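You operate a simulated robot arm through the tools that you are given. There is no shell and no other tool. Be economical: measure what you need, move in short steps, check, and stop when the job is done.

You are at the controls of a simulated two-armed robot. One attempt, no reset.

Task
Push the teal and purple cones home on the drum; leave it braked.
Fine: both stick out on their pegs; teal first: it stands at the yellow marker, the drum braked; then free the drum, turn purple to the marker and brake before you push; the others stay on their pegs.

It is judged by the outcome, as a careful person would: the job done as asked, and still so three seconds after it is handed in. It fails if anything else is knocked over, pushed out of place, dropped, spilled or broken.

Robot
Two 7-joint arms with fingered hands on one trunk, on a carriage that runs on a rail from [-156.3, -1.6] to [31.7, 0.3] (x, y) and turns from -2.496 to 3.299 rad about z. Base frame: it is fixed where the carriage stands at the start and does not move with it; the origin is on the floor, on the carriage's upright axis, x ahead of it, y to its left, z up. Units: cm, rad, N and s.
The left shoulder is at the start at [7, 18.8, 137.3], the right one opposite. With the tool pointing down near the work surface each hand reaches from about 10 to 82 cm from the robot's upright axis, wherever it stands, measured 20 degrees to its own side. Places, roughly: red drum lever [40, 60, 80]; spindle drum [70, 80, 120]. Payload 4 kg a hand.
The TCP of each hand is the grasp point between the finger pads, 2.6 cm short of the fingertips. In the tool frame z runs along the fingers and y along their closing line. The gripper opens to 13.2 cm. The gripper's body begins 7.3 cm behind the TCP. The gripper is a hand of 4 fingers: y runs from the thumb to the fingers, the wrist lies at [0, 0, -22.4] in the tool frame.
Orientation is told as [roll, pitch, yaw] about the base's x, y, z axes, in that order, counted from this pose: with the fingers straight down and closing along the base's y, the tool's x points along the base's -x, its y along +y and its z along -z.

Tools
- The arms move only by the tool nudge_tool. It takes "left_plan", "right_plan" or both (then of equal length, played together; a hand with none holds still); each is a list of rows, each a list of 6 numbers: the shift along the base's x, y, z in units of 50 mm (1.0 is 50 mm), then the turn, a rotation vector about the base's x, y, z in units of 6 degrees (1.0 is 6 degrees). In form: [[dx, dy, dz, rx, ry, rz], ...]. A call has 1 to 20 rows; each row shifts and turns the commanded pose from where the row before left it. A call with a number of a shift or a turn outside -1 to 1 is refused whole. Each row takes 0.2 s and may step no farther than 5 cm and 0.15 rad from the row before; otherwise, the whole call is refused. A pose out of reach is approached as far as the arm can. The call stops where the force on the tool passes 40 N (or 10 N more than at its start, if that is more) or the arm is blocked; 0.2 s more then pass. In this call time passes only in rows, and 0.2 s behind the last. The reply holds the time, the measured pose of the TCP, the force on the tool along the base axes, the opening and the grip force, in the units named above and with some noise, with the torque about the TCP (base axes, N m) and any sound that the robot's microphone picked up.
- Cameras (640 x 400 px; columns grow to the right, rows downward): "scene" is now at [12.84, 3.83, 163.7]; the picture's right is [0.46, -0.89, 0.00], its down [-0.30, -0.16, -0.94] and it looks along [0.84, 0.43, -0.34] (base axes); focal length 214 px, centre (320, 200). "left" rides on the left gripper at [-7.3, 0.6, -9.3] in its tool frame; the picture's right is [-0.08, -1.00, 0.00], its down [0.78, -0.06, -0.62] and it looks along [0.62, -0.05, 0.79] (tool axes); focal length 230 px, centre (320, 200). "right" rides on the right gripper at [7.3, 0.6, -9.4] in its tool frame; the picture's right is [-0.08, 1.00, 0.00], its down [-0.78, -0.06, -0.62] and it looks along [-0.61, -0.05, 0.79] (tool axes); focal length 230 px, centre (320, 200). There is no depth. A picture from a camera that has moved, and an enlarged one, comes with that camera's place and axes in the base frame and with its lens. The place of the scene camera against the robot may be out by one fixed shift of up to 1.8 cm in any direction.
- snapshot(camera): a new picture of that camera. The clock stands still meanwhile.
- slide_trunk(by): slides the trunk up (or, below 0, down) by that many cm; the arms and the scene camera ride with it, the base frame stays. It gives what a move gives, with no picture.
- roll_base(legs): drives the robot by 1 to 6 legs, each [ahead, left, turn to the left] in cm, cm and rad, along the robot's own axes; the way and the turn of a leg run together, so that a leg with both is an arc; at most 150 cm and 3.142 rad a leg. The arms and the cameras ride along, it lands a little off, and it stops where it bumps. It keeps to its track: a leg is cut to what the track allows. It gives what a move gives.
- finger_targets(finger1, finger2, finger3, thumb_bend, hand): sets how far each is bent, from 0 (flat) to 1 (curled in); at 0.3 the hand is open as for a grip, at 0.7 the pads meet at the TCP. One left out holds its place. A second passes; each finger stops where it meets its share of the squeeze, and holds until it gets a number again. It is the only way to open and close the hand. It gives what a move gives, with no picture; readings hold the bend of each and the force on the fingers (four entries, about 0 where the hand has none), thumb and palm.
- head_to(pan, tilt): turns the head with the scene camera to pan (to the left, within 1.501 rad either way) and tilt (down, from -0.506 to 1.204), counted from straight ahead of the robot. It gives what a move gives.
- zoom(camera, box): a new picture of the part [left, top, right, bottom] of that camera's present view, enlarged. The clock stands still meanwhile.
- hand_in(): hands the job in; it is judged then, once.

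Go step by step. Nothing tells you exact positions but the pictures and the camera data: compare them with the known pose of the tool, close in by small moves and look again before you grip or let go. The budget is 120 turns and 100 pictures, counting those below and the enlarged ones. Unless the task says otherwise, let go and move clear before handing in, and close with one line.

The tools are called as a command line: name --argument value ..., lists and objects as JSON in quotes. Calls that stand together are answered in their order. nudge_tool: Moves the arms, as the interface text tells. Its arguments: {"type":"object","properties":{"left_plan":{"type":"array","items":{"type":"array","items":{"type":"number"}}},"right_plan":{"type":"array","items":{"type":"array","items":{"type":"number"}}}},"required":[]} The other tools are called the same way: slide_trunk (by) slides the trunk up or down; finger_targets (finger1, finger2, finger3, thumb_bend, hand) moves the fingers one by one; roll_base (legs) drives the base; head_to (pan, tilt) turns the head that bears the scene camera; snapshot (camera) takes a picture; zoom (camera, box) takes an enlarged picture of a part of a camera's view; hand_in () hands the job in.

At the start:

```text
time: 0.0
left_tcp_pos: [30.27, 37.77, 155.59]
left_tcp_rot: [0.0, -0.001, 0.002]
left_contact_force: [0.2, -0.1, 0.4]
left_moment: [-0.04, -0.04, -0.01]
left_width: 13.2
left_finger_force: 0.0
left_shape: jaw
left_bend: [0.3, 0.3, 0.3, 0.3]
left_finger forces: [0.1, 0.1, 0.0, 0.1, 0.0, 0.0]
right_tcp_pos: [33.44, 1.16, 164.29]
right_tcp_rot: [0.0, 0.0, 0.0]
right_contact_force: [0.5, 0.4, -1.0]
right_moment: [0.01, 0.01, 0.0]
right_width: 13.19
right_finger_force: 0.1
right_shape: jaw
right_bend: [0.3, 0.3, 0.3, 0.3]
right_finger forces: [0.0, 0.1, 0.0, 0.0, 0.0, 0.1]
trunk travel left (down, up): [-85.0, 9.0]
robot x, y, heading: [-0.03, 0.13, -0.0]
head pan, tilt: [0.478, 0.344]
```

scene: 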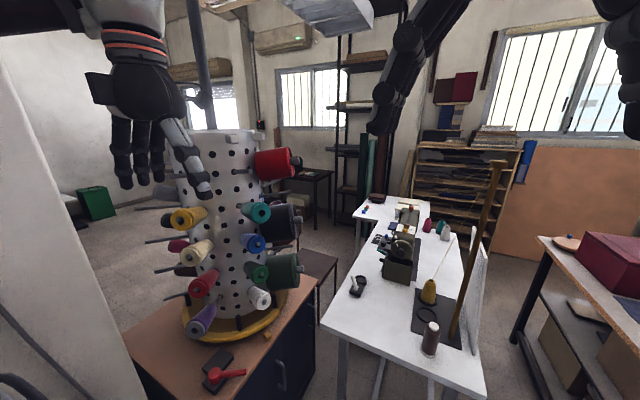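
right: 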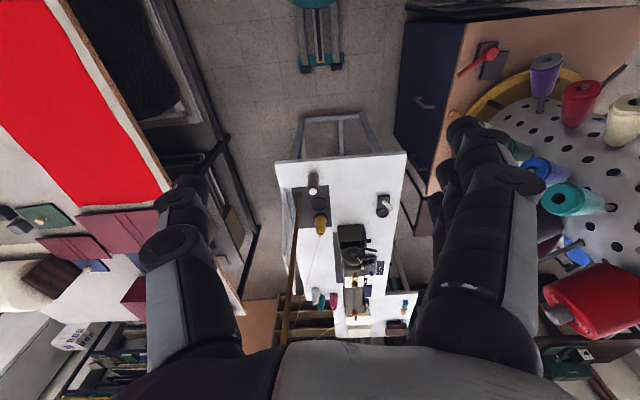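
left: 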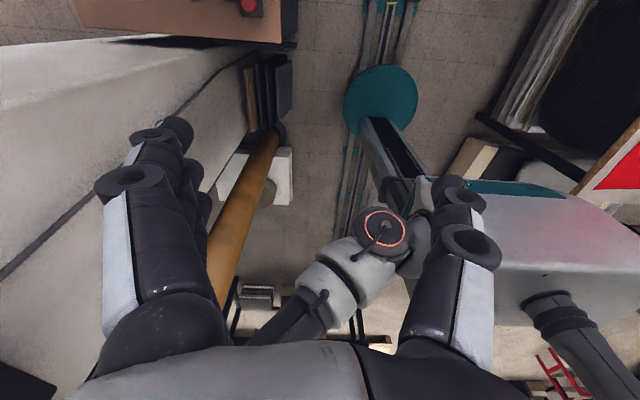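

I see a white perforated drum with coloured cones on pegs to the left-front, and a red lever on the table in front of it. I'll look closer at the drum to find the marker and the cones.

zoom --camera "scene" --box '[130, 120, 330, 245]'

zoom --camera "scene" --box '[130, 260, 330, 400]'

```text
3.20 times, centred on (230, 182) of scene
camera zoom: at [12.84, 3.83, 163.7], right [0.46, -0.89, 0.0], down [-0.3, -0.16, -0.94], along [0.84, 0.43, -0.34], focal length 686 px, centre (608, 256)
```

zoom: 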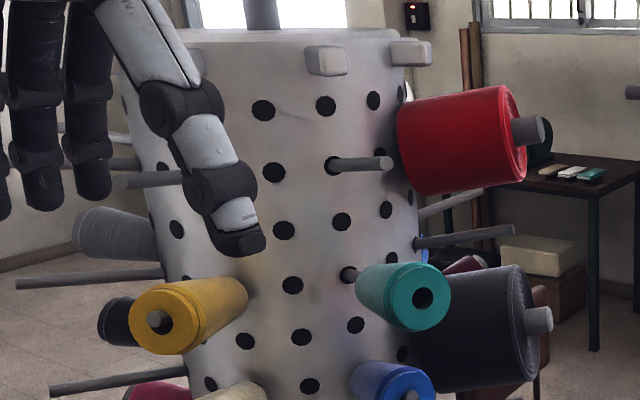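

```text
2.86 times, centred on (230, 330) of scene
camera zoom: at [12.84, 3.83, 163.7], right [0.46, -0.89, 0.0], down [-0.3, -0.16, -0.94], along [0.84, 0.43, -0.34], focal length 613 px, centre (577, -171)
```

zoom: 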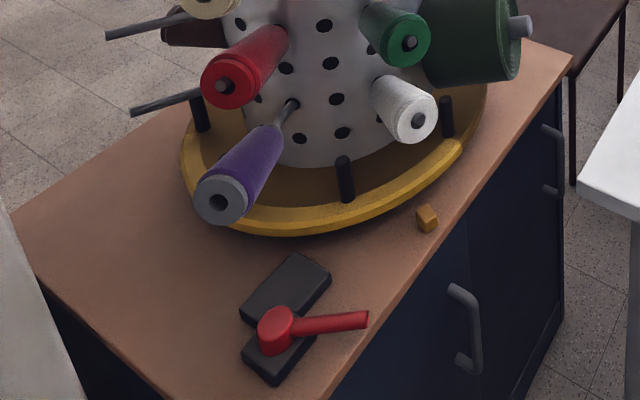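

The teal cone appears near azimuth -105° seen from the drum axis, over the yellow block on the table; purple is low, around -157°. I'll turn the head to see them better.

head_to --pan 0.92 --tilt 0.5

snapshot --camera "scene"

zoom --camera "scene" --box '[230, 240, 430, 365]'

```text
time: 0.9
left_tcp_pos: [30.15, 37.93, 155.52]
left_tcp_rot: [0.0, -0.002, 0.001]
left_contact_force: [-0.3, 0.0, -0.1]
left_moment: [0.02, -0.01, 0.02]
left_width: 13.19
left_finger_force: 0.1
left_shape: jaw
left_bend: [0.3, 0.3, 0.3, 0.3]
left_finger forces: [0.1, 0.0, 0.0, 0.0, 0.0, 0.0]
right_tcp_pos: [33.58, 1.07, 164.28]
right_tcp_rot: [0.0, -0.001, 0.002]
right_contact_force: [-0.3, 0.1, -0.6]
right_moment: [0.01, -0.03, 0.01]
right_width: 13.16
right_finger_force: 0.0
right_shape: jaw
right_bend: [0.3, 0.3, 0.3, 0.3]
right_finger forces: [0.0, 0.1, 0.0, 0.1, 0.0, 0.0]
trunk travel left (down, up): [-85.0, 9.0]
robot x, y, heading: [0.07, -0.37, -0.001]
head pan, tilt: [0.92, 0.499]
```

```text
94 pictures are left
camera scene: at [10.09, 6.77, 162.27], right [0.8, -0.61, 0.0], down [-0.29, -0.38, -0.88], along [0.53, 0.7, -0.48], focal length 214 px, centre (320, 200)
```

scene: 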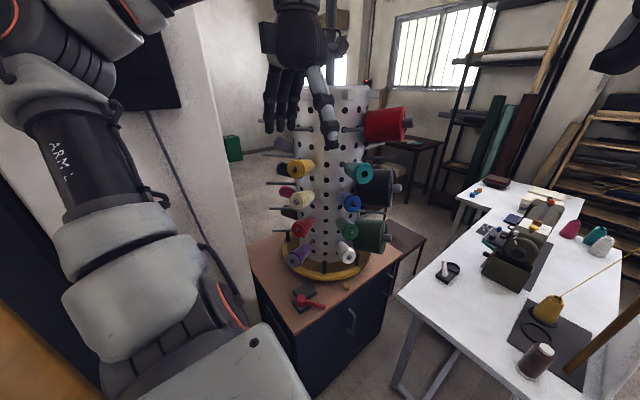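

```text
3.20 times, centred on (330, 302) of scene
camera zoom: at [10.09, 6.77, 162.27], right [0.8, -0.61, 0.0], down [-0.29, -0.38, -0.88], along [0.53, 0.7, -0.48], focal length 686 px, centre (288, -128)
```

zoom: 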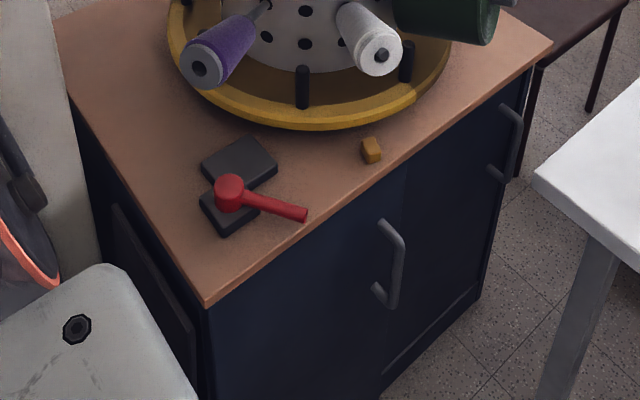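

Now an enlarged view of the drum itself and the lever for geometry.

zoom --camera "scene" --box '[270, 80, 420, 174]'

zoom --camera "scene" --box '[260, 200, 410, 294]'

zoom --camera "scene" --box '[280, 270, 360, 320]'

```text
4.26 times, centred on (345, 127) of scene
camera zoom: at [10.09, 6.77, 162.27], right [0.8, -0.61, 0.0], down [-0.29, -0.38, -0.88], along [0.53, 0.7, -0.48], focal length 913 px, centre (214, 511)
```

zoom: 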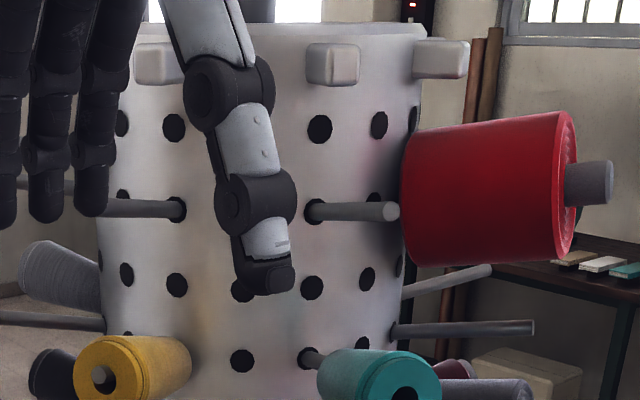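

```text
4.26 times, centred on (335, 247) of scene
camera zoom: at [10.09, 6.77, 162.27], right [0.8, -0.61, 0.0], down [-0.29, -0.38, -0.88], along [0.53, 0.7, -0.48], focal length 913 px, centre (256, 0)
```

zoom: 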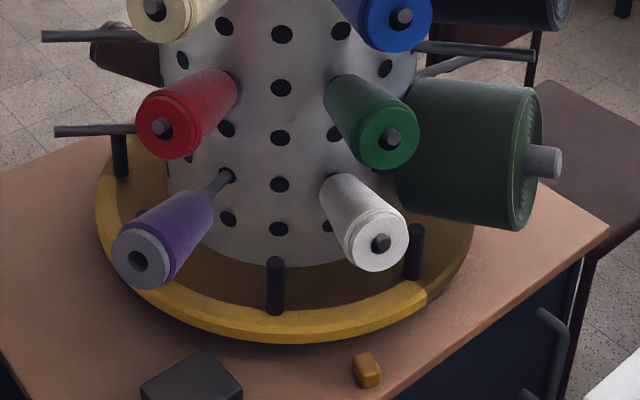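

```text
8.00 times, centred on (320, 295) of scene
camera zoom: at [10.09, 6.77, 162.27], right [0.8, -0.61, 0.0], down [-0.29, -0.38, -0.88], along [0.53, 0.7, -0.48], focal length 1716 px, centre (320, -560)
```

zoom: 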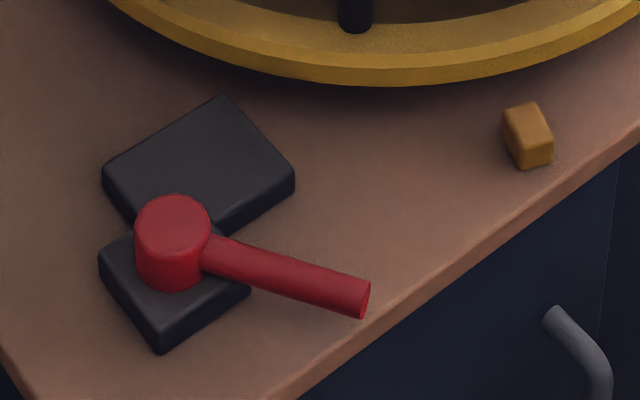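

The drum axis is about (70, 79), its radius about 17 cm, and the teal face about (64, 52, 135). Driving and turning the base would give a straight push, so I check the free space on the left first.

head_to --pan 1.5 --tilt 0.5

snapshot --camera "scene"

```text
time: 1.9
left_tcp_pos: [30.1, 37.86, 155.58]
left_tcp_rot: [-0.001, -0.003, 0.001]
left_contact_force: [-0.1, 0.0, 0.2]
left_moment: [0.02, 0.0, 0.02]
left_width: 13.18
left_finger_force: 0.0
left_shape: jaw
left_bend: [0.3, 0.3, 0.3, 0.3]
left_finger forces: [0.0, 0.0, 0.0, 0.1, 0.0, 0.0]
right_tcp_pos: [33.46, 1.0, 164.35]
right_tcp_rot: [0.0, 0.001, 0.001]
right_contact_force: [0.3, -0.9, 0.1]
right_moment: [0.01, -0.01, -0.02]
right_width: 13.17
right_finger_force: 0.0
right_shape: jaw
right_bend: [0.3, 0.3, 0.3, 0.3]
right_finger forces: [0.1, 0.0, 0.0, 0.1, 0.0, 0.0]
trunk travel left (down, up): [-85.0, 9.0]
robot x, y, heading: [-0.14, -0.06, -0.0]
head pan, tilt: [1.499, 0.499]
```

```text
89 pictures are left
camera scene: at [5.23, 8.61, 162.27], right [1.0, -0.07, 0.0], down [-0.03, -0.48, -0.88], along [0.06, 0.88, -0.48], focal length 214 px, centre (320, 200)
```

scene: 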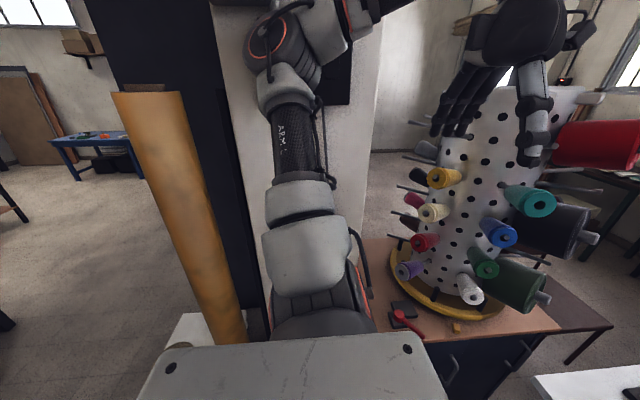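

There is a wall end left of the table and the left arm hangs in front of it. I'll pull the left hand in, then drive forward and turn left in small legs so the right arm can face the teal cone along its peg.

nudge_tool --left_plan '[[0.5, -1, 0, 0, 0, 0], [0.5, -1, 0, 0, 0, 0], [0.5, -1, 0, 0, 0, 0]]'

roll_base --legs '[[25, 0, 0], [0, 0, 0.8]]'

head_to --pan 0.3 --tilt 0.6

snapshot --camera "scene"

```text
refused: row 1 steps farther than a row can; nothing moved
```

```text
time: 5.8
left_tcp_pos: [16.79, 48.1, 155.56]
left_tcp_rot: [0.0, 0.0, 0.829]
left_contact_force: [0.6, -0.3, 0.2]
left_moment: [-0.01, -0.02, 0.0]
left_width: 13.18
left_finger_force: 0.1
left_shape: jaw
left_bend: [0.3, 0.3, 0.3, 0.3]
left_finger forces: [0.0, 0.0, 0.0, 0.0, 0.0, 0.0]
right_tcp_pos: [46.2, 25.59, 164.3]
right_tcp_rot: [0.002, 0.001, 0.83]
right_contact_force: [-0.1, -0.1, 0.4]
right_moment: [-0.01, 0.01, -0.02]
right_width: 13.18
right_finger_force: 0.1
right_shape: jaw
right_bend: [0.3, 0.3, 0.3, 0.3]
right_finger forces: [0.0, 0.0, 0.1, 0.0, 0.0, 0.0]
trunk travel left (down, up): [-85.0, 9.0]
robot x, y, heading: [24.15, 0.49, 0.827]
head pan, tilt: [1.499, 0.499]
```

```text
time: 7.2
left_tcp_pos: [16.66, 48.09, 155.44]
left_tcp_rot: [0.001, -0.002, 0.829]
left_contact_force: [0.3, -0.6, -0.2]
left_moment: [-0.04, 0.02, -0.01]
left_width: 13.18
left_finger_force: 0.1
left_shape: jaw
left_bend: [0.3, 0.3, 0.3, 0.3]
left_finger forces: [0.1, 0.1, 0.0, 0.0, 0.0, 0.0]
right_tcp_pos: [46.11, 25.72, 164.24]
right_tcp_rot: [0.002, 0.001, 0.829]
right_contact_force: [0.0, 0.3, -0.1]
right_moment: [0.02, 0.01, 0.0]
right_width: 13.18
right_finger_force: 0.1
right_shape: jaw
right_bend: [0.3, 0.3, 0.3, 0.3]
right_finger forces: [0.1, 0.0, 0.0, 0.1, 0.0, 0.1]
trunk travel left (down, up): [-85.0, 9.0]
robot x, y, heading: [24.46, 0.12, 0.83]
head pan, tilt: [0.3, 0.6]
```

```text
88 pictures are left
camera scene: at [30.86, 11.47, 161.36], right [0.9, -0.43, 0.0], down [-0.24, -0.51, -0.83], along [0.35, 0.75, -0.56], focal length 214 px, centre (320, 200)
```

scene: 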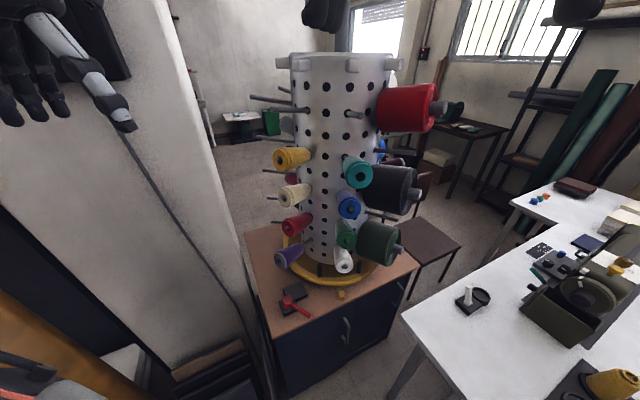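

The base stands well and the view on the drum is now clear. I'll enlarge the drum top, bottom and lever for precise geometry.

zoom --camera "scene" --box '[240, 40, 460, 178]'

zoom --camera "scene" --box '[240, 130, 420, 243]'

zoom --camera "scene" --box '[240, 215, 420, 328]'

```text
2.90 times, centred on (350, 109) of scene
camera zoom: at [30.86, 11.47, 161.36], right [0.9, -0.43, 0.0], down [-0.24, -0.51, -0.83], along [0.35, 0.75, -0.56], focal length 622 px, centre (233, 464)
```

zoom: 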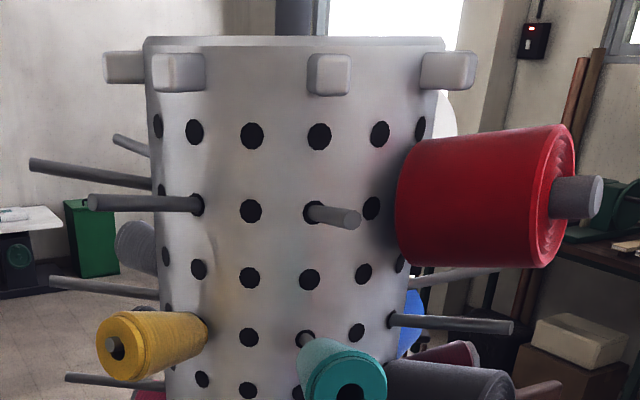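

```text
3.54 times, centred on (330, 186) of scene
camera zoom: at [30.86, 11.47, 161.36], right [0.9, -0.43, 0.0], down [-0.24, -0.51, -0.83], along [0.35, 0.75, -0.56], focal length 759 px, centre (285, 248)
```

zoom: 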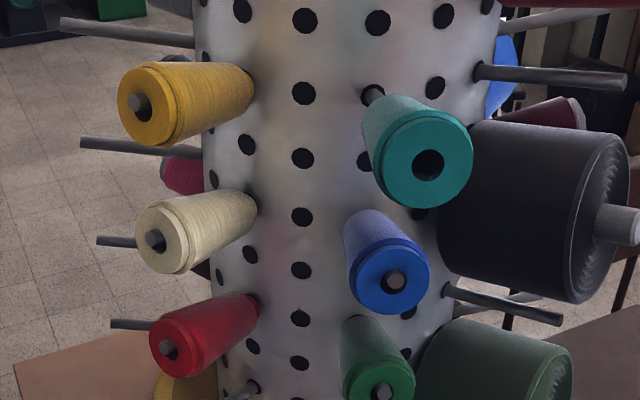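

```text
3.54 times, centred on (330, 272) of scene
camera zoom: at [30.86, 11.47, 161.36], right [0.9, -0.43, 0.0], down [-0.24, -0.51, -0.83], along [0.35, 0.75, -0.56], focal length 759 px, centre (285, -53)
```

zoom: 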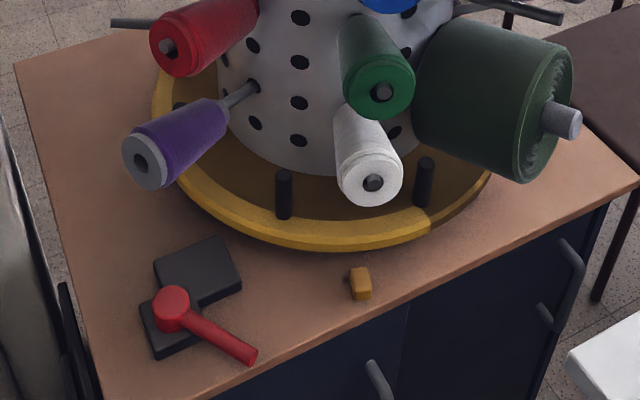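

The teal column stands in the marker's plane. I put the teal face at about (57, 46.5, 138.5), with the peg line running inward at azimuth ~71° and tilting about 10° down. I'll bring the right hand to point along it with a safe gap.

nudge_tool --right_plan '[[0.3, 0.4, -0.4, 0, 0, 0.98], [0.3, 0.4, -0.4, 0, 0, 0.98], [0.3, 0.4, -0.4, 0, 0, 0.98], [0.3, 0.4, -0.4, 0, 0, 0.98], [0, 0, -0.2, 0.9, -0.31, 0], [0, 0, -0.2, 0.9, -0.31, 0], [0, 0, -0.2, 0.9, -0.31, 0], [0, 0, -0.2, 0.9, -0.31, 0], [0, 0, -0.2, 0.9, -0.31, 0], [0, 0, -0.2, 0.9, -0.31, 0], [0, 0, -0.2, 0.9, -0.31, 0], [0, 0, -0.2, 0.9, -0.31, 0], [0, 0, -0.2, 0.9, -0.31, 0], [0, 0, -0.2, 0.9, -0.31, 0], [0, 0, -0.2, 0.9, -0.31, 0], [0, 0, -0.2, 0.9, -0.31, 0], [0, 0, -0.2, 0.9, -0.31, 0], [0, 0, -0.2, 0.9, -0.31, 0]]'

snapshot --camera "scene"

snapshot --camera "right"

```text
time: 11.0
left_tcp_pos: [16.71, 48.18, 155.48]
left_tcp_rot: [-0.001, 0.001, 0.829]
left_contact_force: [0.1, 0.9, -0.1]
left_moment: [0.02, 0.01, -0.03]
left_width: 13.17
left_finger_force: 0.0
left_shape: jaw
left_bend: [0.3, 0.3, 0.3, 0.3]
left_finger forces: [0.1, 0.1, 0.1, 0.0, 0.0, 0.0]
right_tcp_pos: [52.29, 33.7, 142.22]
right_tcp_rot: [0.011, -1.397, 1.229]
right_contact_force: [-0.6, 0.8, 0.5]
right_moment: [0.0, 0.03, 0.04]
right_width: 13.2
right_finger_force: 0.1
right_shape: jaw
right_bend: [0.3, 0.3, 0.3, 0.3]
right_finger forces: [0.0, 0.1, 0.0, 0.1, 0.0, 0.0]
trunk travel left (down, up): [-85.0, 9.0]
robot x, y, heading: [24.23, 0.4, 0.827]
head pan, tilt: [0.3, 0.6]
```

```text
84 pictures are left
camera scene: at [30.99, 11.58, 161.35], right [0.9, -0.43, 0.0], down [-0.24, -0.51, -0.82], along [0.35, 0.75, -0.57], focal length 214 px, centre (320, 200)
```

scene: 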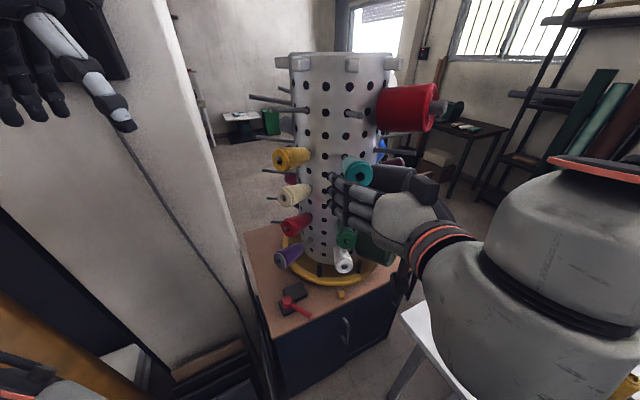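

```text
83 pictures are left
camera right: at [48.35, 23.89, 136.75], right [-0.94, 0.34, 0.08], down [-0.09, -0.47, 0.88], along [0.33, 0.82, 0.47], focal length 230 px, centre (320, 200)
```

right: 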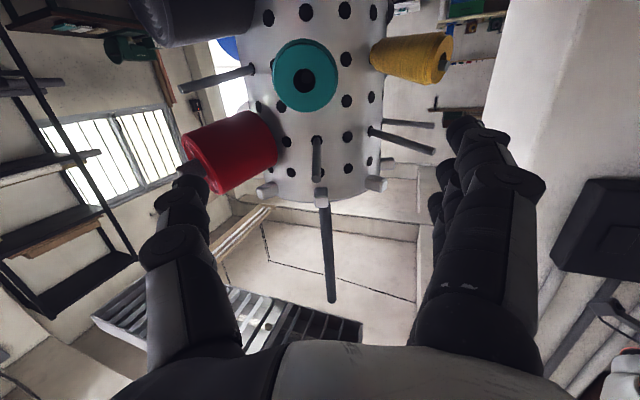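

The hand points along the cone axis and combining both cameras puts the teal face at about (58.3, 48, 136.8). I'll partly close the fingers so the tips straddle the peg hole, then line up a few centimetres off.

finger_targets --hand "right" --finger1 0.55 --finger2 0.55 --finger3 0.55 --thumb_bend 0.55

nudge_tool --right_plan '[[0.3, 0.4, -0.4, 0, 0, 0], [0.2, 0.5, -0.35, 0, 0, 0]]'

snapshot --camera "right"

zoom --camera "scene" --box '[280, 120, 440, 220]'

```text
time: 12.0
left_tcp_pos: [16.62, 48.03, 155.61]
left_tcp_rot: [0.0, -0.002, 0.829]
left_contact_force: [-0.9, -0.6, 0.7]
left_moment: [-0.03, 0.01, -0.02]
left_width: 13.17
left_finger_force: 0.0
left_shape: jaw
left_bend: [0.3, 0.3, 0.3, 0.3]
left_finger forces: [0.0, 0.0, 0.0, 0.0, 0.0, 0.1]
right_tcp_pos: [51.93, 33.63, 142.28]
right_tcp_rot: [0.002, -1.397, 1.236]
right_contact_force: [0.1, 0.1, -0.1]
right_moment: [0.02, -0.03, -0.01]
right_width: 5.54
right_finger_force: 0.1
right_shape: fingers
right_bend: [0.55, 0.55, 0.55, 0.55]
right_finger forces: [0.0, 0.0, 0.1, 0.1, 0.0, 0.1]
trunk travel left (down, up): [-85.0, 9.0]
robot x, y, heading: [24.06, -0.08, 0.831]
head pan, tilt: [0.3, 0.6]
```

```text
time: 12.6
left_tcp_pos: [16.75, 48.2, 155.45]
left_tcp_rot: [-0.002, 0.0, 0.83]
left_contact_force: [-0.1, 0.2, -0.5]
left_moment: [-0.02, 0.0, 0.0]
left_width: 13.18
left_finger_force: 0.2
left_shape: jaw
left_bend: [0.3, 0.3, 0.3, 0.3]
left_finger forces: [0.1, 0.1, 0.0, 0.1, 0.0, 0.0]
right_tcp_pos: [54.97, 38.44, 138.56]
right_tcp_rot: [0.001, -1.395, 1.238]
right_contact_force: [1.2, 0.5, -0.4]
right_moment: [-0.02, 0.0, 0.0]
right_width: 5.53
right_finger_force: 0.1
right_shape: fingers
right_bend: [0.55, 0.55, 0.55, 0.55]
right_finger forces: [0.0, 0.1, 0.0, 0.1, 0.1, 0.1]
trunk travel left (down, up): [-85.0, 9.0]
robot x, y, heading: [24.43, 0.25, 0.832]
head pan, tilt: [0.3, 0.6]
```

```text
82 pictures are left
camera right: at [51.1, 28.59, 133.02], right [-0.94, 0.34, 0.08], down [-0.1, -0.46, 0.88], along [0.33, 0.82, 0.47], focal length 230 px, centre (320, 200)
```

right: 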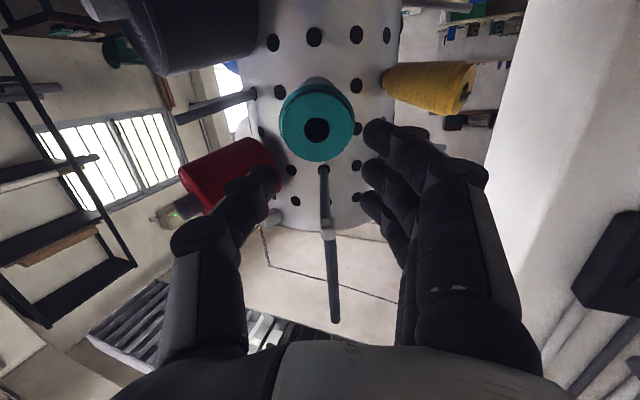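

```text
4.00 times, centred on (360, 170) of scene
camera zoom: at [31.03, 11.57, 161.35], right [0.9, -0.43, 0.0], down [-0.24, -0.51, -0.82], along [0.35, 0.75, -0.57], focal length 858 px, centre (160, 320)
```

zoom: 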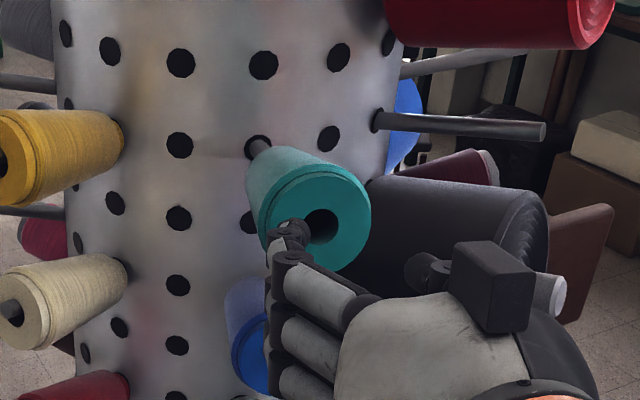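

The tips are centred on the teal face to within half a centimetre. I'll close the fingers slightly more and advance until almost touching.

finger_targets --hand "right" --finger1 0.6 --finger2 0.6 --finger3 0.6 --thumb_bend 0.6

nudge_tool --right_plan '[[0.12, 0.3, -0.04, 0, 0, 0], [0.12, 0.3, -0.04, 0, 0, 0], [0.12, 0.3, -0.04, 0, 0, 0], [0.1, 0.27, -0.04, 0, 0, 0]]'

snapshot --camera "right"

zoom --camera "scene" --box '[280, 120, 440, 220]'

```text
time: 13.6
left_tcp_pos: [16.5, 48.11, 155.57]
left_tcp_rot: [0.0, -0.001, 0.829]
left_contact_force: [0.1, 0.0, 0.6]
left_moment: [-0.01, 0.03, 0.01]
left_width: 13.15
left_finger_force: 0.1
left_shape: jaw
left_bend: [0.3, 0.3, 0.3, 0.3]
left_finger forces: [0.0, 0.0, 0.0, 0.0, 0.0, 0.0]
right_tcp_pos: [54.75, 38.33, 138.65]
right_tcp_rot: [0.002, -1.395, 1.239]
right_contact_force: [0.7, -0.4, 1.1]
right_moment: [0.01, 0.02, 0.01]
right_width: 4.0
right_finger_force: 0.0
right_shape: fingers
right_bend: [0.6, 0.6, 0.6, 0.6]
right_finger forces: [0.0, 0.0, 0.0, 0.1, 0.1, 0.1]
trunk travel left (down, up): [-85.0, 9.0]
robot x, y, heading: [23.86, 0.16, 0.829]
head pan, tilt: [0.3, 0.6]
```

```text
time: 14.6
left_tcp_pos: [16.66, 48.18, 155.47]
left_tcp_rot: [0.0, -0.001, 0.828]
left_contact_force: [0.2, -0.6, 0.2]
left_moment: [0.01, 0.01, -0.01]
left_width: 13.19
left_finger_force: 0.1
left_shape: jaw
left_bend: [0.3, 0.3, 0.3, 0.3]
left_finger forces: [0.1, 0.2, 0.0, 0.0, 0.1, 0.0]
right_tcp_pos: [56.96, 43.93, 137.72]
right_tcp_rot: [0.002, -1.395, 1.237]
right_contact_force: [0.3, 0.0, 0.6]
right_moment: [0.0, 0.0, 0.02]
right_width: 4.0
right_finger_force: 0.1
right_shape: fingers
right_bend: [0.6, 0.6, 0.6, 0.6]
right_finger forces: [0.1, 0.0, 0.0, 0.0, 0.0, 0.0]
trunk travel left (down, up): [-85.0, 9.0]
robot x, y, heading: [23.81, 0.12, 0.829]
head pan, tilt: [0.3, 0.6]
```

```text
80 pictures are left
camera right: at [53.16, 34.24, 132.29], right [-0.94, 0.34, 0.08], down [-0.09, -0.46, 0.88], along [0.33, 0.82, 0.47], focal length 230 px, centre (320, 200)
```

right: 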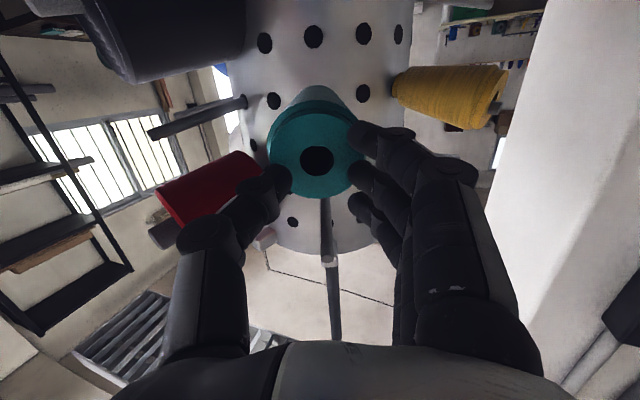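

```text
4.00 times, centred on (360, 170) of scene
camera zoom: at [30.87, 11.49, 161.36], right [0.9, -0.43, 0.0], down [-0.24, -0.51, -0.82], along [0.35, 0.75, -0.57], focal length 858 px, centre (160, 320)
```

zoom: 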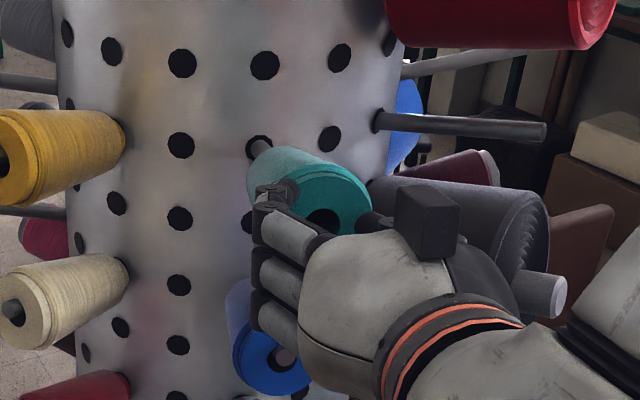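

About 1.5 cm remains to contact and the tips straddle the hole. Now I push along the peg in 1 cm steps.

nudge_tool --right_plan '[[0.064, 0.186, -0.035, 0, 0, 0], [0.064, 0.186, -0.035, 0, 0, 0], [0.064, 0.186, -0.035, 0, 0, 0], [0.064, 0.186, -0.035, 0, 0, 0]]'

snapshot --camera "right"

zoom --camera "scene" --box '[280, 120, 440, 220]'

```text
time: 15.6
left_tcp_pos: [16.67, 48.11, 155.55]
left_tcp_rot: [-0.001, -0.002, 0.83]
left_contact_force: [-0.3, -0.4, 0.6]
left_moment: [0.0, -0.03, 0.01]
left_width: 13.17
left_finger_force: 0.1
left_shape: jaw
left_bend: [0.3, 0.3, 0.3, 0.3]
left_finger forces: [0.1, 0.0, 0.0, 0.0, 0.0, 0.0]
right_tcp_pos: [58.03, 47.68, 136.97]
right_tcp_rot: [0.003, -1.395, 1.237]
right_contact_force: [0.1, -0.7, 0.2]
right_moment: [-0.04, 0.03, -0.05]
right_width: 3.97
right_finger_force: 0.4
right_shape: fingers
right_bend: [0.6, 0.6, 0.6, 0.6]
right_finger forces: [0.0, 0.0, 0.0, 0.1, 0.5, 0.0]
trunk travel left (down, up): [-85.0, 9.0]
robot x, y, heading: [24.46, 0.45, 0.832]
head pan, tilt: [0.3, 0.6]
```

```text
78 pictures are left
camera right: at [54.31, 37.92, 131.45], right [-0.94, 0.34, 0.08], down [-0.09, -0.46, 0.88], along [0.33, 0.82, 0.47], focal length 230 px, centre (320, 200)
```

right: 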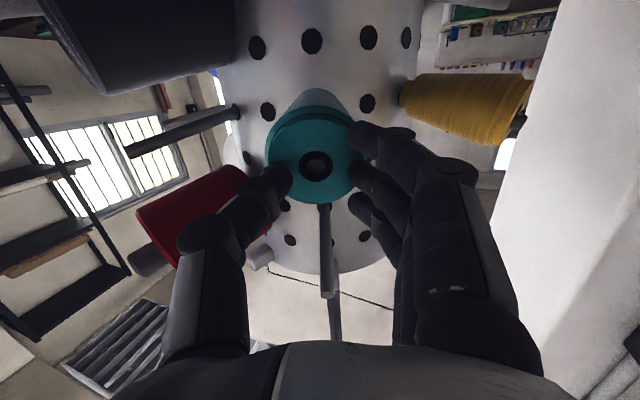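

```text
4.00 times, centred on (360, 170) of scene
camera zoom: at [30.86, 11.48, 161.36], right [0.9, -0.43, 0.0], down [-0.24, -0.51, -0.83], along [0.35, 0.75, -0.57], focal length 858 px, centre (160, 320)
```

zoom: 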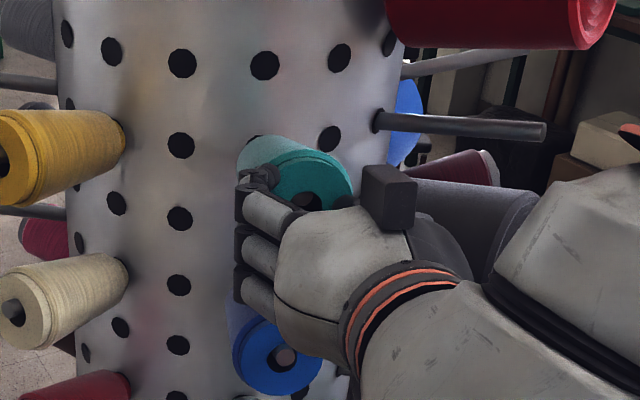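

The cone slides easily and the peg shows inside its hole. I keep pushing.

nudge_tool --right_plan '[[0.064, 0.186, -0.035, 0, 0, 0], [0.064, 0.186, -0.035, 0, 0, 0], [0.064, 0.186, -0.035, 0, 0, 0]]'

snapshot --camera "right"

zoom --camera "scene" --box '[280, 120, 440, 220]'

```text
time: 16.4
left_tcp_pos: [16.4, 47.4, 155.77]
left_tcp_rot: [0.002, -0.005, 0.829]
left_contact_force: [-1.1, -0.2, 0.1]
left_moment: [-0.02, 0.02, 0.0]
left_width: 13.19
left_finger_force: 0.1
left_shape: jaw
left_bend: [0.3, 0.3, 0.3, 0.3]
left_finger forces: [0.0, 0.0, 0.0, 0.0, 0.1, 0.0]
right_tcp_pos: [58.84, 49.68, 136.78]
right_tcp_rot: [0.003, -1.401, 1.238]
right_contact_force: [-7.6, -33.2, 4.1]
right_moment: [-0.23, 0.01, -0.74]
right_width: 3.94
right_finger_force: 17.0
right_shape: fingers
right_bend: [0.61, 0.61, 0.6, 0.61]
right_finger forces: [4.4, 2.8, 0.0, 0.0, 25.8, 0.0]
trunk travel left (down, up): [-85.0, 9.0]
robot x, y, heading: [23.69, 0.16, 0.827]
head pan, tilt: [0.3, 0.6]
```

```text
76 pictures are left
camera right: at [54.99, 40.01, 131.13], right [-0.94, 0.34, 0.08], down [-0.1, -0.47, 0.88], along [0.33, 0.82, 0.47], focal length 230 px, centre (320, 200)
```

right: 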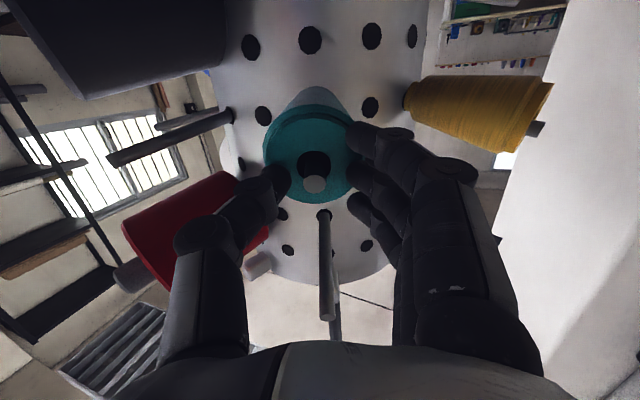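

```text
4.00 times, centred on (360, 170) of scene
camera zoom: at [30.67, 10.75, 161.43], right [0.9, -0.43, 0.0], down [-0.24, -0.51, -0.83], along [0.35, 0.75, -0.56], focal length 858 px, centre (160, 320)
```

zoom: 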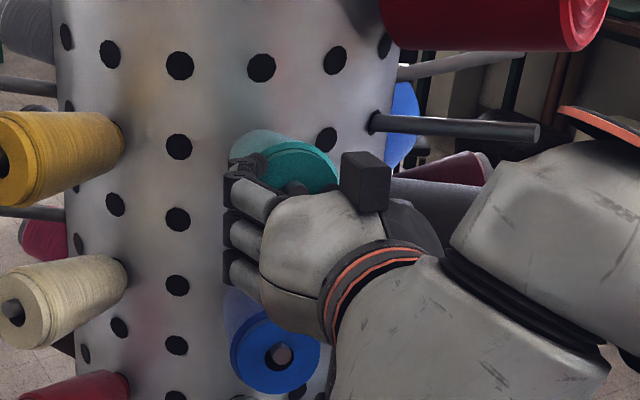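

The peg now protrudes like on the other cones and the force jumped to ~34 N, so teal is home. I retract along the peg line and check.

nudge_tool --right_plan '[[-0.064, -0.186, 0.035, 0, 0, 0], [-0.128, -0.372, 0.07, 0, 0, 0], [-0.256, -0.744, 0.14, 0, 0, 0], [-0.256, -0.744, 0.14, 0, 0, 0]]'

zoom --camera "scene" --box '[240, 130, 420, 243]'

zoom --camera "scene" --box '[240, 215, 420, 328]'

```text
time: 17.4
left_tcp_pos: [16.64, 48.23, 155.54]
left_tcp_rot: [0.0, 0.0, 0.828]
left_contact_force: [-0.9, -0.8, -0.2]
left_moment: [-0.02, 0.02, 0.03]
left_width: 13.17
left_finger_force: 0.0
left_shape: jaw
left_bend: [0.3, 0.3, 0.3, 0.3]
left_finger forces: [0.0, 0.0, 0.1, 0.0, 0.1, 0.1]
right_tcp_pos: [55.8, 40.11, 138.04]
right_tcp_rot: [-0.002, -1.393, 1.242]
right_contact_force: [-1.3, -0.1, -0.2]
right_moment: [0.03, 0.04, 0.01]
right_width: 3.93
right_finger_force: 0.1
right_shape: fingers
right_bend: [0.6, 0.6, 0.6, 0.6]
right_finger forces: [0.0, 0.0, 0.0, 0.1, 0.0, 0.0]
trunk travel left (down, up): [-85.0, 9.0]
robot x, y, heading: [24.28, 0.72, 0.829]
head pan, tilt: [0.3, 0.6]
```

```text
3.54 times, centred on (330, 186) of scene
camera zoom: at [30.85, 11.58, 161.35], right [0.9, -0.43, 0.0], down [-0.24, -0.51, -0.82], along [0.35, 0.75, -0.57], focal length 759 px, centre (285, 248)
```

zoom: 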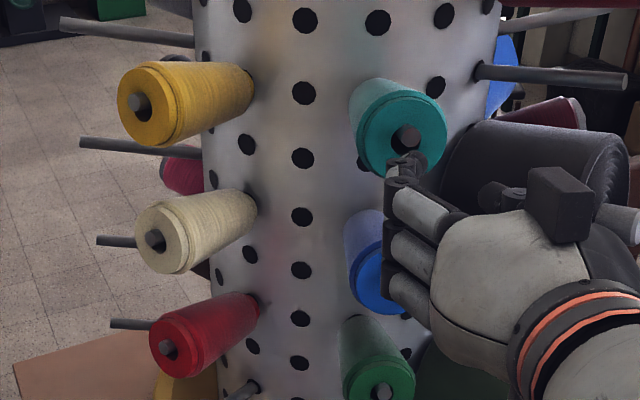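

```text
3.54 times, centred on (330, 272) of scene
camera zoom: at [30.85, 11.58, 161.35], right [0.9, -0.43, 0.0], down [-0.24, -0.51, -0.82], along [0.35, 0.75, -0.57], focal length 759 px, centre (285, -53)
```

zoom: 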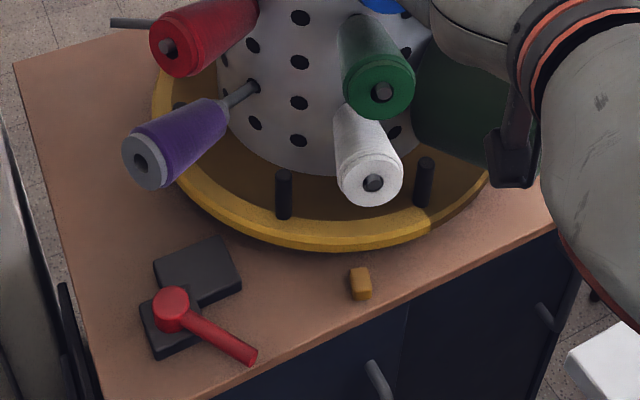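

Teal is home and the drum hasn't turned. Next is the brake lever; I take its hub at about (38.9, 57.3, 85) with the handle end at about (44.4, 48.6, 84.5), and I'll look at it closely first.

zoom --camera "scene" --box '[265, 270, 345, 320]'

finger_targets --hand "left" --finger1 0.68 --finger2 0.68 --finger3 0.68 --thumb_bend 0.68

```text
8.00 times, centred on (305, 295) of scene
camera zoom: at [30.85, 11.58, 161.35], right [0.9, -0.43, 0.0], down [-0.24, -0.51, -0.82], along [0.35, 0.75, -0.57], focal length 1716 px, centre (440, -560)
```

zoom: 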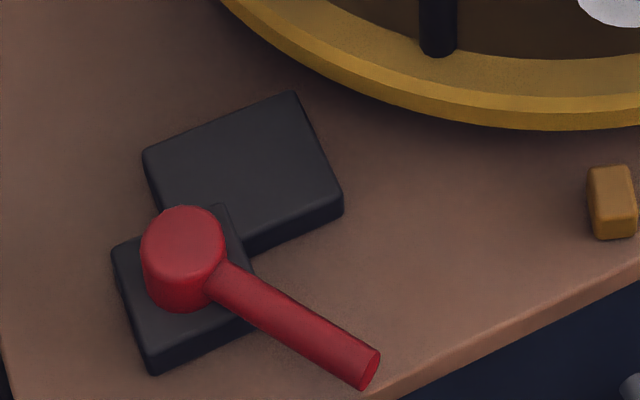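

```text
time: 18.4
left_tcp_pos: [16.61, 48.08, 155.6]
left_tcp_rot: [0.0, -0.002, 0.828]
left_contact_force: [0.3, 0.9, 0.1]
left_moment: [-0.02, 0.01, 0.02]
left_width: 1.86
left_finger_force: 0.0
left_shape: fingers
left_bend: [0.68, 0.68, 0.68, 0.68]
left_finger forces: [0.0, 0.0, 0.0, 0.0, 0.0, 0.0]
right_tcp_pos: [55.69, 40.22, 138.05]
right_tcp_rot: [0.001, -1.394, 1.238]
right_contact_force: [-0.3, 0.4, 0.2]
right_moment: [0.0, 0.02, 0.06]
right_width: 3.91
right_finger_force: 0.1
right_shape: fingers
right_bend: [0.6, 0.6, 0.6, 0.6]
right_finger forces: [0.0, 0.1, 0.0, 0.1, 0.0, 0.0]
trunk travel left (down, up): [-85.0, 9.0]
robot x, y, heading: [24.29, 0.37, 0.823]
head pan, tilt: [0.3, 0.6]
```

Now I bring the left hand, fingers closed, to a waiting place above the front of the lever.

nudge_tool --left_plan '[[0.52, -0.134, -0.79, 0, 0, 0], [0.52, -0.134, -0.79, 0, 0, 0], [0.52, -0.134, -0.79, 0, 0, 0], [0.52, -0.134, -0.79, 0, 0, 0], [0.52, -0.134, -0.79, 0, 0, 0], [0.52, -0.134, -0.79, 0, 0, 0], [0.52, -0.134, -0.79, 0, 0, 0], [0.52, -0.134, -0.79, 0, 0, 0], [0.52, -0.134, -0.79, 0, 0, 0]]'

snapshot --camera "scene"

snapshot --camera "left"

```text
time: 20.4
left_tcp_pos: [39.97, 42.23, 119.73]
left_tcp_rot: [-0.002, 0.001, 0.832]
left_contact_force: [-0.4, 0.0, -0.6]
left_moment: [-0.03, 0.02, -0.01]
left_width: 1.87
left_finger_force: 0.0
left_shape: fingers
left_bend: [0.68, 0.68, 0.68, 0.68]
left_finger forces: [0.0, 0.0, 0.1, 0.0, 0.0, 0.0]
right_tcp_pos: [55.94, 40.43, 137.78]
right_tcp_rot: [0.006, -1.392, 1.236]
right_contact_force: [0.4, 0.1, -0.2]
right_moment: [0.02, 0.03, -0.01]
right_width: 3.91
right_finger_force: 0.1
right_shape: fingers
right_bend: [0.6, 0.6, 0.6, 0.6]
right_finger forces: [0.0, 0.0, 0.0, 0.0, 0.1, 0.0]
trunk travel left (down, up): [-85.0, 9.0]
robot x, y, heading: [24.46, 0.75, 0.823]
head pan, tilt: [0.3, 0.6]
```

```text
71 pictures are left
camera scene: at [31.05, 11.79, 161.33], right [0.9, -0.43, 0.0], down [-0.24, -0.51, -0.82], along [0.35, 0.74, -0.57], focal length 214 px, centre (320, 200)
```

scene: 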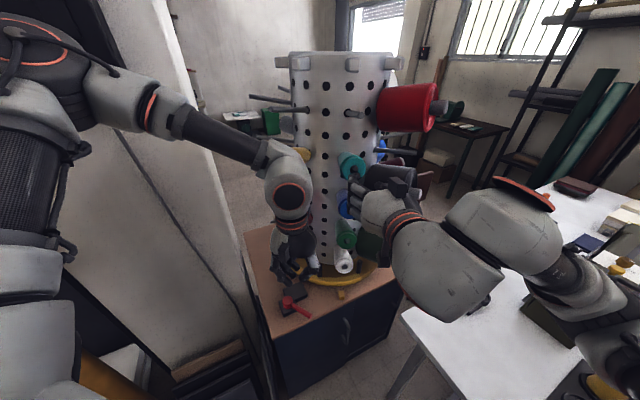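

```text
70 pictures are left
camera left: at [44.52, 48.07, 129.18], right [0.79, -0.62, 0.0], down [-0.49, -0.62, 0.62], along [-0.38, -0.49, -0.79], focal length 230 px, centre (320, 200)
```

left: 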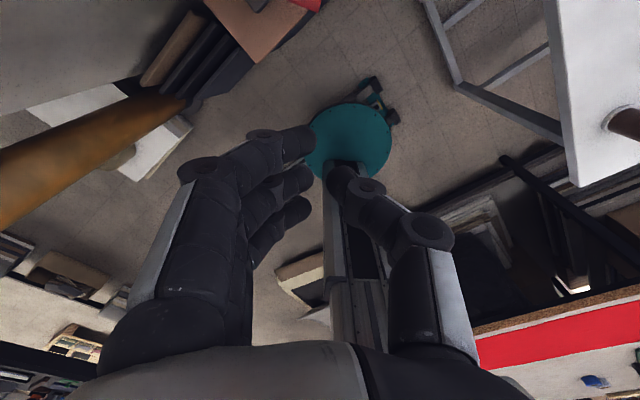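

Lowering the trunk suits both the lever and the low purple cone. First I retract the right hand a little, then lower by 28 cm.

nudge_tool --right_plan '[[-0.3, -0.75, 0, 0, 0, 0]]'

slide_trunk --by -28

snapshot --camera "scene"

zoom --camera "scene" --box '[230, 200, 390, 300]'

```text
time: 20.8
left_tcp_pos: [39.71, 41.95, 119.92]
left_tcp_rot: [-0.001, -0.004, 0.83]
left_contact_force: [0.1, 0.1, -0.2]
left_moment: [0.0, -0.01, 0.03]
left_width: 1.85
left_finger_force: 0.1
left_shape: fingers
left_bend: [0.68, 0.68, 0.68, 0.68]
left_finger forces: [0.0, 0.0, 0.0, 0.0, 0.0, 0.1]
right_tcp_pos: [54.09, 36.29, 138.07]
right_tcp_rot: [-0.002, -1.396, 1.241]
right_contact_force: [1.0, 0.7, 0.1]
right_moment: [0.01, 0.02, -0.03]
right_width: 3.91
right_finger_force: 0.0
right_shape: fingers
right_bend: [0.6, 0.6, 0.6, 0.6]
right_finger forces: [0.0, 0.0, 0.1, 0.0, 0.0, 0.1]
trunk travel left (down, up): [-85.0, 9.0]
robot x, y, heading: [24.15, -0.05, 0.83]
head pan, tilt: [0.3, 0.6]
```

```text
time: 23.6
left_tcp_pos: [39.68, 42.0, 91.77]
left_tcp_rot: [0.0, -0.002, 0.829]
left_contact_force: [0.6, -0.3, 0.2]
left_moment: [-0.02, -0.03, 0.0]
left_width: 1.85
left_finger_force: 0.1
left_shape: fingers
left_bend: [0.68, 0.68, 0.68, 0.68]
left_finger forces: [0.0, 0.1, 0.0, 0.0, 0.1, 0.0]
right_tcp_pos: [54.3, 36.38, 110.05]
right_tcp_rot: [0.002, -1.396, 1.238]
right_contact_force: [0.7, 0.0, -1.2]
right_moment: [0.03, -0.01, 0.03]
right_width: 3.91
right_finger_force: 0.1
right_shape: fingers
right_bend: [0.6, 0.6, 0.6, 0.6]
right_finger forces: [0.1, 0.0, 0.0, 0.0, 0.0, 0.1]
trunk travel left (down, up): [-57.0, 37.0]
robot x, y, heading: [24.23, 0.24, 0.831]
head pan, tilt: [0.3, 0.6]
```

```text
69 pictures are left
camera scene: at [30.85, 11.46, 133.36], right [0.9, -0.43, 0.0], down [-0.24, -0.51, -0.83], along [0.35, 0.75, -0.56], focal length 214 px, centre (320, 200)
```

scene: 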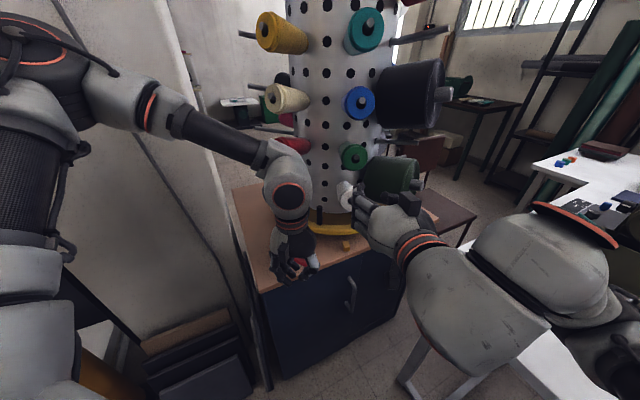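

```text
4.00 times, centred on (310, 250) of scene
camera zoom: at [30.85, 11.46, 133.36], right [0.9, -0.43, 0.0], down [-0.24, -0.51, -0.83], along [0.35, 0.75, -0.56], focal length 858 px, centre (360, 0)
```

zoom: 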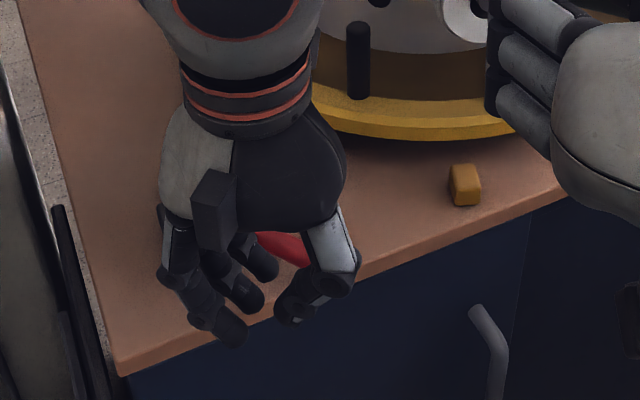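

The left hand is in front of the lever. I'll hop over to the drum side of the handle and lower there, to try swinging the handle away from the drum.

nudge_tool --left_plan '[[0, 0, 1, 0, 0, 0], [0.6, 0.73, 0.2, 0, 0, 0], [0.6, 0.73, 0, 0, 0, 0], [0.6, 0.73, 0, 0, 0, 0]]'

zoom --camera "scene" --box '[230, 160, 390, 300]'

snapshot --camera "left"

```text
time: 24.6
left_tcp_pos: [48.97, 53.46, 97.41]
left_tcp_rot: [-0.003, 0.002, 0.831]
left_contact_force: [0.0, 0.9, -0.6]
left_moment: [-0.03, 0.07, 0.01]
left_width: 1.87
left_finger_force: 0.2
left_shape: fingers
left_bend: [0.68, 0.68, 0.68, 0.68]
left_finger forces: [0.1, 0.1, 0.0, 0.0, 0.0, 0.1]
right_tcp_pos: [54.35, 36.46, 110.02]
right_tcp_rot: [0.004, -1.393, 1.238]
right_contact_force: [-0.5, 1.2, -0.1]
right_moment: [0.05, 0.03, 0.03]
right_width: 3.91
right_finger_force: 0.0
right_shape: fingers
right_bend: [0.6, 0.6, 0.6, 0.6]
right_finger forces: [0.0, 0.1, 0.0, 0.0, 0.0, 0.0]
trunk travel left (down, up): [-57.0, 37.0]
robot x, y, heading: [23.98, 0.34, 0.828]
head pan, tilt: [0.3, 0.6]
```

```text
2.86 times, centred on (310, 230) of scene
camera zoom: at [30.95, 11.66, 133.33], right [0.9, -0.43, 0.0], down [-0.24, -0.51, -0.82], along [0.35, 0.74, -0.57], focal length 613 px, centre (349, 114)
```

zoom: 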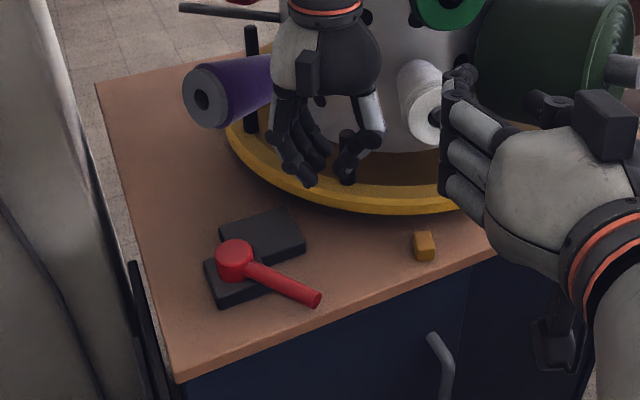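

```text
66 pictures are left
camera left: at [53.5, 59.27, 106.93], right [0.79, -0.62, 0.0], down [-0.48, -0.62, 0.62], along [-0.38, -0.49, -0.79], focal length 230 px, centre (320, 200)
```

left: 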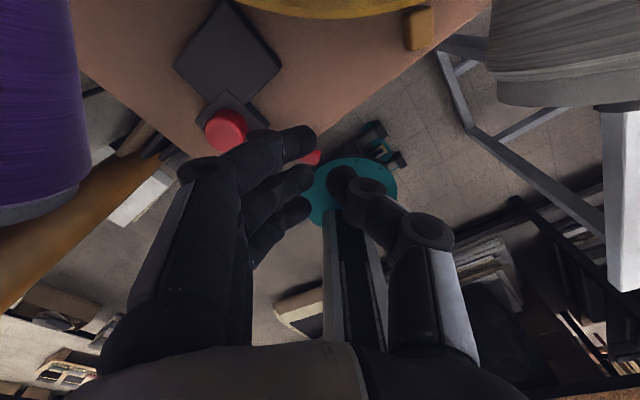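

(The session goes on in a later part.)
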